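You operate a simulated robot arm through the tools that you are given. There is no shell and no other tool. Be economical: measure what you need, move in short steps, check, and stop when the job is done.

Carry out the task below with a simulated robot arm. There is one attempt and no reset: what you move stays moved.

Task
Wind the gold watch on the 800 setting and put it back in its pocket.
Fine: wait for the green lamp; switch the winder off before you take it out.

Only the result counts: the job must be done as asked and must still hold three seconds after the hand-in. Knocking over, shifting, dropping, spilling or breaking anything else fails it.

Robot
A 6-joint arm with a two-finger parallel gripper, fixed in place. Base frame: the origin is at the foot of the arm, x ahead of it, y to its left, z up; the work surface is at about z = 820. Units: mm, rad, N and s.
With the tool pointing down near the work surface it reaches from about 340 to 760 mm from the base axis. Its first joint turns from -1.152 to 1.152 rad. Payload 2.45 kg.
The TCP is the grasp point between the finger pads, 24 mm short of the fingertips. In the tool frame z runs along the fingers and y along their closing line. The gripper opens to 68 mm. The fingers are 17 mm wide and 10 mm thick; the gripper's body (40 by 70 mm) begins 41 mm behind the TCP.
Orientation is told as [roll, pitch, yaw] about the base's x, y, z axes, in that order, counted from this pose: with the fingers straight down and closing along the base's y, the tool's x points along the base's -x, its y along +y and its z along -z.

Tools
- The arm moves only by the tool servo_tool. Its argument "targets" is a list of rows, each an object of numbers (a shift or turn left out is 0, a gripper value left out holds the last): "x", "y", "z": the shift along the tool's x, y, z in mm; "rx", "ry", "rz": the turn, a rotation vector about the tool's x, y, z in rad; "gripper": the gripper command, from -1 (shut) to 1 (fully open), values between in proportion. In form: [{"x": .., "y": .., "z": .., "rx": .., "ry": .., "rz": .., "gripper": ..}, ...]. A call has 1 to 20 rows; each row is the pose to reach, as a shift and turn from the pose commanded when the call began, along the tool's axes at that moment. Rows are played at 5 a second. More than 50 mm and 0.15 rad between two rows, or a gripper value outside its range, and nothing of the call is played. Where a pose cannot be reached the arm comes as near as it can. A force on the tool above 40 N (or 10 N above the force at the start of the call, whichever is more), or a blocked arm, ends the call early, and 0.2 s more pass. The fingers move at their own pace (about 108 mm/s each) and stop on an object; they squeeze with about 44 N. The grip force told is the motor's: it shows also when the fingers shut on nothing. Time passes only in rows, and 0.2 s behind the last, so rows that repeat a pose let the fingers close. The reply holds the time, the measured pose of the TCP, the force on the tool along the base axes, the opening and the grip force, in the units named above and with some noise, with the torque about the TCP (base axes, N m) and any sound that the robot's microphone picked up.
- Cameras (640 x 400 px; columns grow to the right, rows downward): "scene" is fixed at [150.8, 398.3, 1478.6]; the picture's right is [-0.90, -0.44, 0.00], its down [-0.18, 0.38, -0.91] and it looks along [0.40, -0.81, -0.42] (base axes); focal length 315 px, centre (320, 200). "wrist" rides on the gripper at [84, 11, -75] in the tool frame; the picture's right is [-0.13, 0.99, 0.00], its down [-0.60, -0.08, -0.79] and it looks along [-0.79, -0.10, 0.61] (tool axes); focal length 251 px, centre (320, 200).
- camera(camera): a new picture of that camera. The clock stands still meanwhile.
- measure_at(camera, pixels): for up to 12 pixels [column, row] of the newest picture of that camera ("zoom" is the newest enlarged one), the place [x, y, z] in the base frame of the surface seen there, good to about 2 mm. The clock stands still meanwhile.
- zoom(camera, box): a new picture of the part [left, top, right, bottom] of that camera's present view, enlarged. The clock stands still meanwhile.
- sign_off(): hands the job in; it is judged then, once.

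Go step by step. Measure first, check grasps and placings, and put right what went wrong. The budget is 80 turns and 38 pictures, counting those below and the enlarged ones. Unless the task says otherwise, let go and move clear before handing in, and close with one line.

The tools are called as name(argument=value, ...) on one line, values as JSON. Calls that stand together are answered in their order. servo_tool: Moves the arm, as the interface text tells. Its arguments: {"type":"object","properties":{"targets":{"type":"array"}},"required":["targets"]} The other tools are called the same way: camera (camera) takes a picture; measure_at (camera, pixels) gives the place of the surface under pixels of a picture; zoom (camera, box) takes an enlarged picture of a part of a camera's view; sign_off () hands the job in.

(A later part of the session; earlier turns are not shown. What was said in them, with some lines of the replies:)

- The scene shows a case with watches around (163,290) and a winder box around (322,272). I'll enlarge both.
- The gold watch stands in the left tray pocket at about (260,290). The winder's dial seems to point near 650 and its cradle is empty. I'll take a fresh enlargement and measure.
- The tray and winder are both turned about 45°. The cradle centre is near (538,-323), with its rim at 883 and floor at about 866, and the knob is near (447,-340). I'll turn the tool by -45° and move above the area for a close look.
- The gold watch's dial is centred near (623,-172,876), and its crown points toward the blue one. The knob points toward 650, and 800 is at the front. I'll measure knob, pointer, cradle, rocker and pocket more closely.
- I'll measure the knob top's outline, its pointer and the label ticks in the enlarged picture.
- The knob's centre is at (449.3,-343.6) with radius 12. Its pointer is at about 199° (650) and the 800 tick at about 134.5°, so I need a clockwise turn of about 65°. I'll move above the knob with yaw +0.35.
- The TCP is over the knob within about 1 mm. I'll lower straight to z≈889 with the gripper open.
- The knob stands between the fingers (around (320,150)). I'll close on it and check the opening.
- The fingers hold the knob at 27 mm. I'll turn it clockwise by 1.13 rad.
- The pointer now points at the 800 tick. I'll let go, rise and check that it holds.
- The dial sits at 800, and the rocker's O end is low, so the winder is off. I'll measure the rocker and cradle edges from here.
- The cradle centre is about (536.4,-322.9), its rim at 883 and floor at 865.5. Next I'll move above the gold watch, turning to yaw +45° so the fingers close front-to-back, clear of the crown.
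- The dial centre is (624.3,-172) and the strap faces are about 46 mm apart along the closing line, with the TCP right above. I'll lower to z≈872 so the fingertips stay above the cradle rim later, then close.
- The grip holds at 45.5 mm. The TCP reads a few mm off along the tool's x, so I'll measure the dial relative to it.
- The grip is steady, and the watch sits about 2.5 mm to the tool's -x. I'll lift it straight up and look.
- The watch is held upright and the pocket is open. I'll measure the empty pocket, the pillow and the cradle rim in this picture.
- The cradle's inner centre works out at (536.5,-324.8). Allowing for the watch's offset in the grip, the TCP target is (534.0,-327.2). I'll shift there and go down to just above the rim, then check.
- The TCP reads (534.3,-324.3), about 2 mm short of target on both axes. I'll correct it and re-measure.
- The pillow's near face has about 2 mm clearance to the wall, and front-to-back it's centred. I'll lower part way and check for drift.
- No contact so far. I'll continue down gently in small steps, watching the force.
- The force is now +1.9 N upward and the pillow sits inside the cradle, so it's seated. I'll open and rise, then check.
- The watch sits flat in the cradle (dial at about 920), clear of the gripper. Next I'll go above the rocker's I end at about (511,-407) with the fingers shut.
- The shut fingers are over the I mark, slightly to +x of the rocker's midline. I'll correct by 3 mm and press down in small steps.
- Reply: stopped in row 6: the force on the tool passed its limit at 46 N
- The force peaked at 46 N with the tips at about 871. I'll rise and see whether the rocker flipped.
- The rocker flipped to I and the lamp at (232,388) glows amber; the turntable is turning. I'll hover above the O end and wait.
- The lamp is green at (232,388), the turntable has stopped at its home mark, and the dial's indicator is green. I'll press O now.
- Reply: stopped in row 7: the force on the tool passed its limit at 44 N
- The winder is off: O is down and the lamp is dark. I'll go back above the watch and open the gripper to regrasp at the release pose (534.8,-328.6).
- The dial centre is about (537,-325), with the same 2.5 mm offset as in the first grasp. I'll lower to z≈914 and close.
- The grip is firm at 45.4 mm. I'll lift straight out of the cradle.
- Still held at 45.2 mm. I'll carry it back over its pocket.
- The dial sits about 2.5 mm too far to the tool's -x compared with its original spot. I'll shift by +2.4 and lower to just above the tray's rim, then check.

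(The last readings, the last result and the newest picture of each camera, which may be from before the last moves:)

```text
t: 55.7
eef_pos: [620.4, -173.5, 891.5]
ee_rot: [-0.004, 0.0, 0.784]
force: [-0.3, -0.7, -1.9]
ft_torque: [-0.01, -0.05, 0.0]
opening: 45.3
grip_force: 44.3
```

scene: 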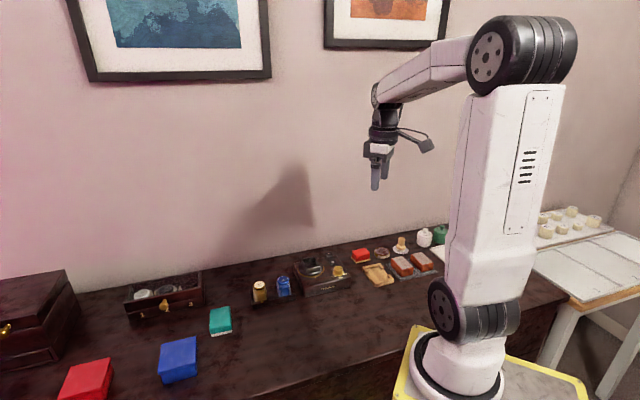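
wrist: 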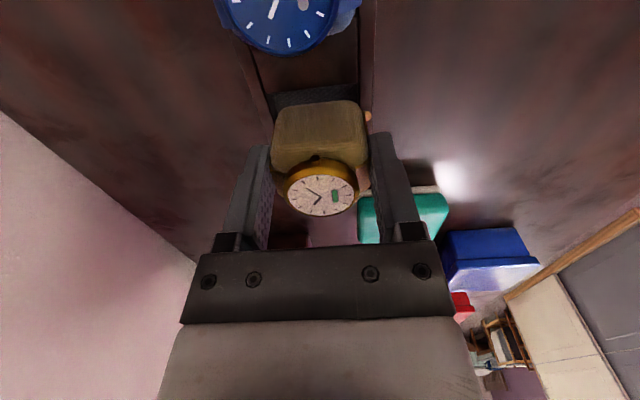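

The watch now lines up with its original spot within 1 mm. I'll nudge 0.8 mm back and lower gently to z≈875.

servo_tool(targets=[{"x": -0.3, "y": -0.8, "z": 4}, {"x": -0.3, "y": -0.8, "z": 8}, {"x": -0.3, "y": -0.8, "z": 12}, {"x": -0.3, "y": -0.8, "z": 14.5}, {"x": -0.3, "y": -0.8, "z": 14.5}])

```text
t: 56.9
eef_pos: [623.0, -177.1, 877.4]
ee_rot: [-0.004, 0.0, 0.783]
force: [0.3, -0.2, -0.8]
ft_torque: [0.02, 0.02, -0.01]
opening: 45.4
grip_force: 43.7
```

servo_tool(targets=[{"z": 1}, {"z": 2}, {"z": 3}, {"z": 3}])

```text
t: 57.9
eef_pos: [623.0, -177.1, 875.7]
ee_rot: [-0.002, 0.001, 0.784]
force: [0.7, 0.2, -1.6]
ft_torque: [0.0, 0.03, 0.01]
opening: 45.3
grip_force: 44.0
```

No contact yet. I'll go down a little further.

servo_tool(targets=[{"z": 0.7}, {"z": 1.4}, {"z": 1.4}])

zoom(camera="scene", box=[240, 260, 300, 310])

```text
t: 58.7
eef_pos: [622.9, -176.7, 873.5]
ee_rot: [-0.001, -0.001, 0.785]
force: [-0.1, 0.2, -1.2]
ft_torque: [0.02, 0.01, 0.0]
opening: 45.6
grip_force: 43.8
```

```text
8.00 times, centred on (270, 285) of scene
```

zoom: 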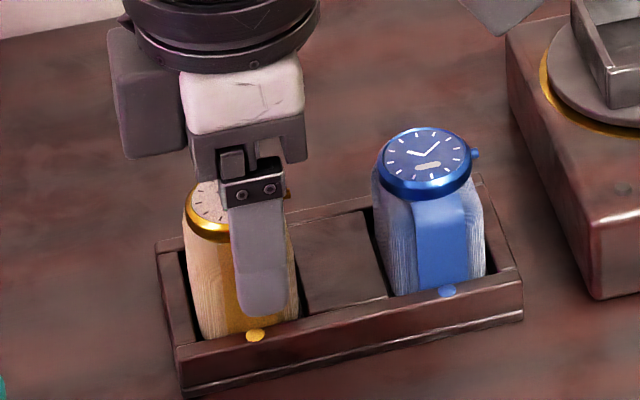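

It's inside the pocket. I'll ease down until the force shows contact.

servo_tool(targets=[{"z": 0.7}, {"z": 1.4}, {"z": 1.4}])

```text
t: 59.5
eef_pos: [622.8, -175.6, 873.4]
ee_rot: [-0.005, 0.001, 0.782]
force: [2.1, 0.0, 7.6]
ft_torque: [0.13, 0.05, -0.03]
opening: 45.5
grip_force: 44.1
```

Contact is clear (+7.6 N), so it's seated. I'll open, rise and check.

servo_tool(targets=[{"gripper": 0.5}, {"gripper": 0.95}, {"gripper": 0.95}, {"z": -25}, {"z": -65}, {"z": -110}, {"z": -140}, {"z": -140}])

zoom(camera="scene", box=[240, 230, 360, 305])

measure_at(camera="zoom", pixels=[[102, 292], [80, 292], [125, 290], [105, 310]])

```text
t: 61.3
eef_pos: [620.8, -176.1, 1011.9]
ee_rot: [-0.004, 0.002, 0.782]
force: [0.8, -0.1, -0.4]
ft_torque: [-0.03, 0.0, -0.02]
opening: 66.1
grip_force: 0.0
```

```text
5.33 times, centred on (300, 268) of scene
```

zoom: 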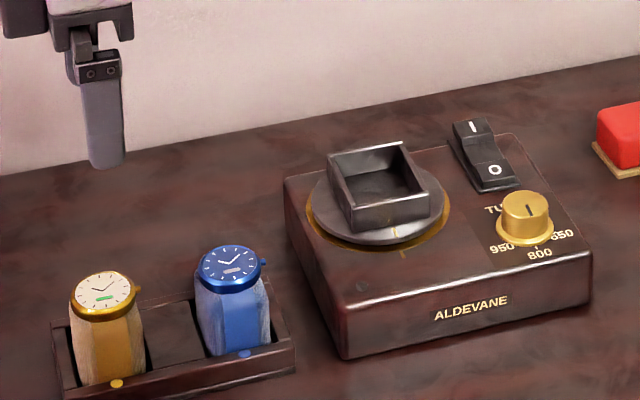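

```text
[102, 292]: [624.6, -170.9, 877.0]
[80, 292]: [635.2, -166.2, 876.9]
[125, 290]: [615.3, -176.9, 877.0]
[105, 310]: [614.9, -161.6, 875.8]
```

The gold watch is back in its pocket at its original place (dial z about 877, indicator green). The winder is off with the dial at 800, and the arm is clear, so I'll hand in.

sign_off()

```text
The job is handed in.
```

The gold watch was wound on the 800 setting until the lamp went green, and I switched the winder off before putting the watch back in its pocket.
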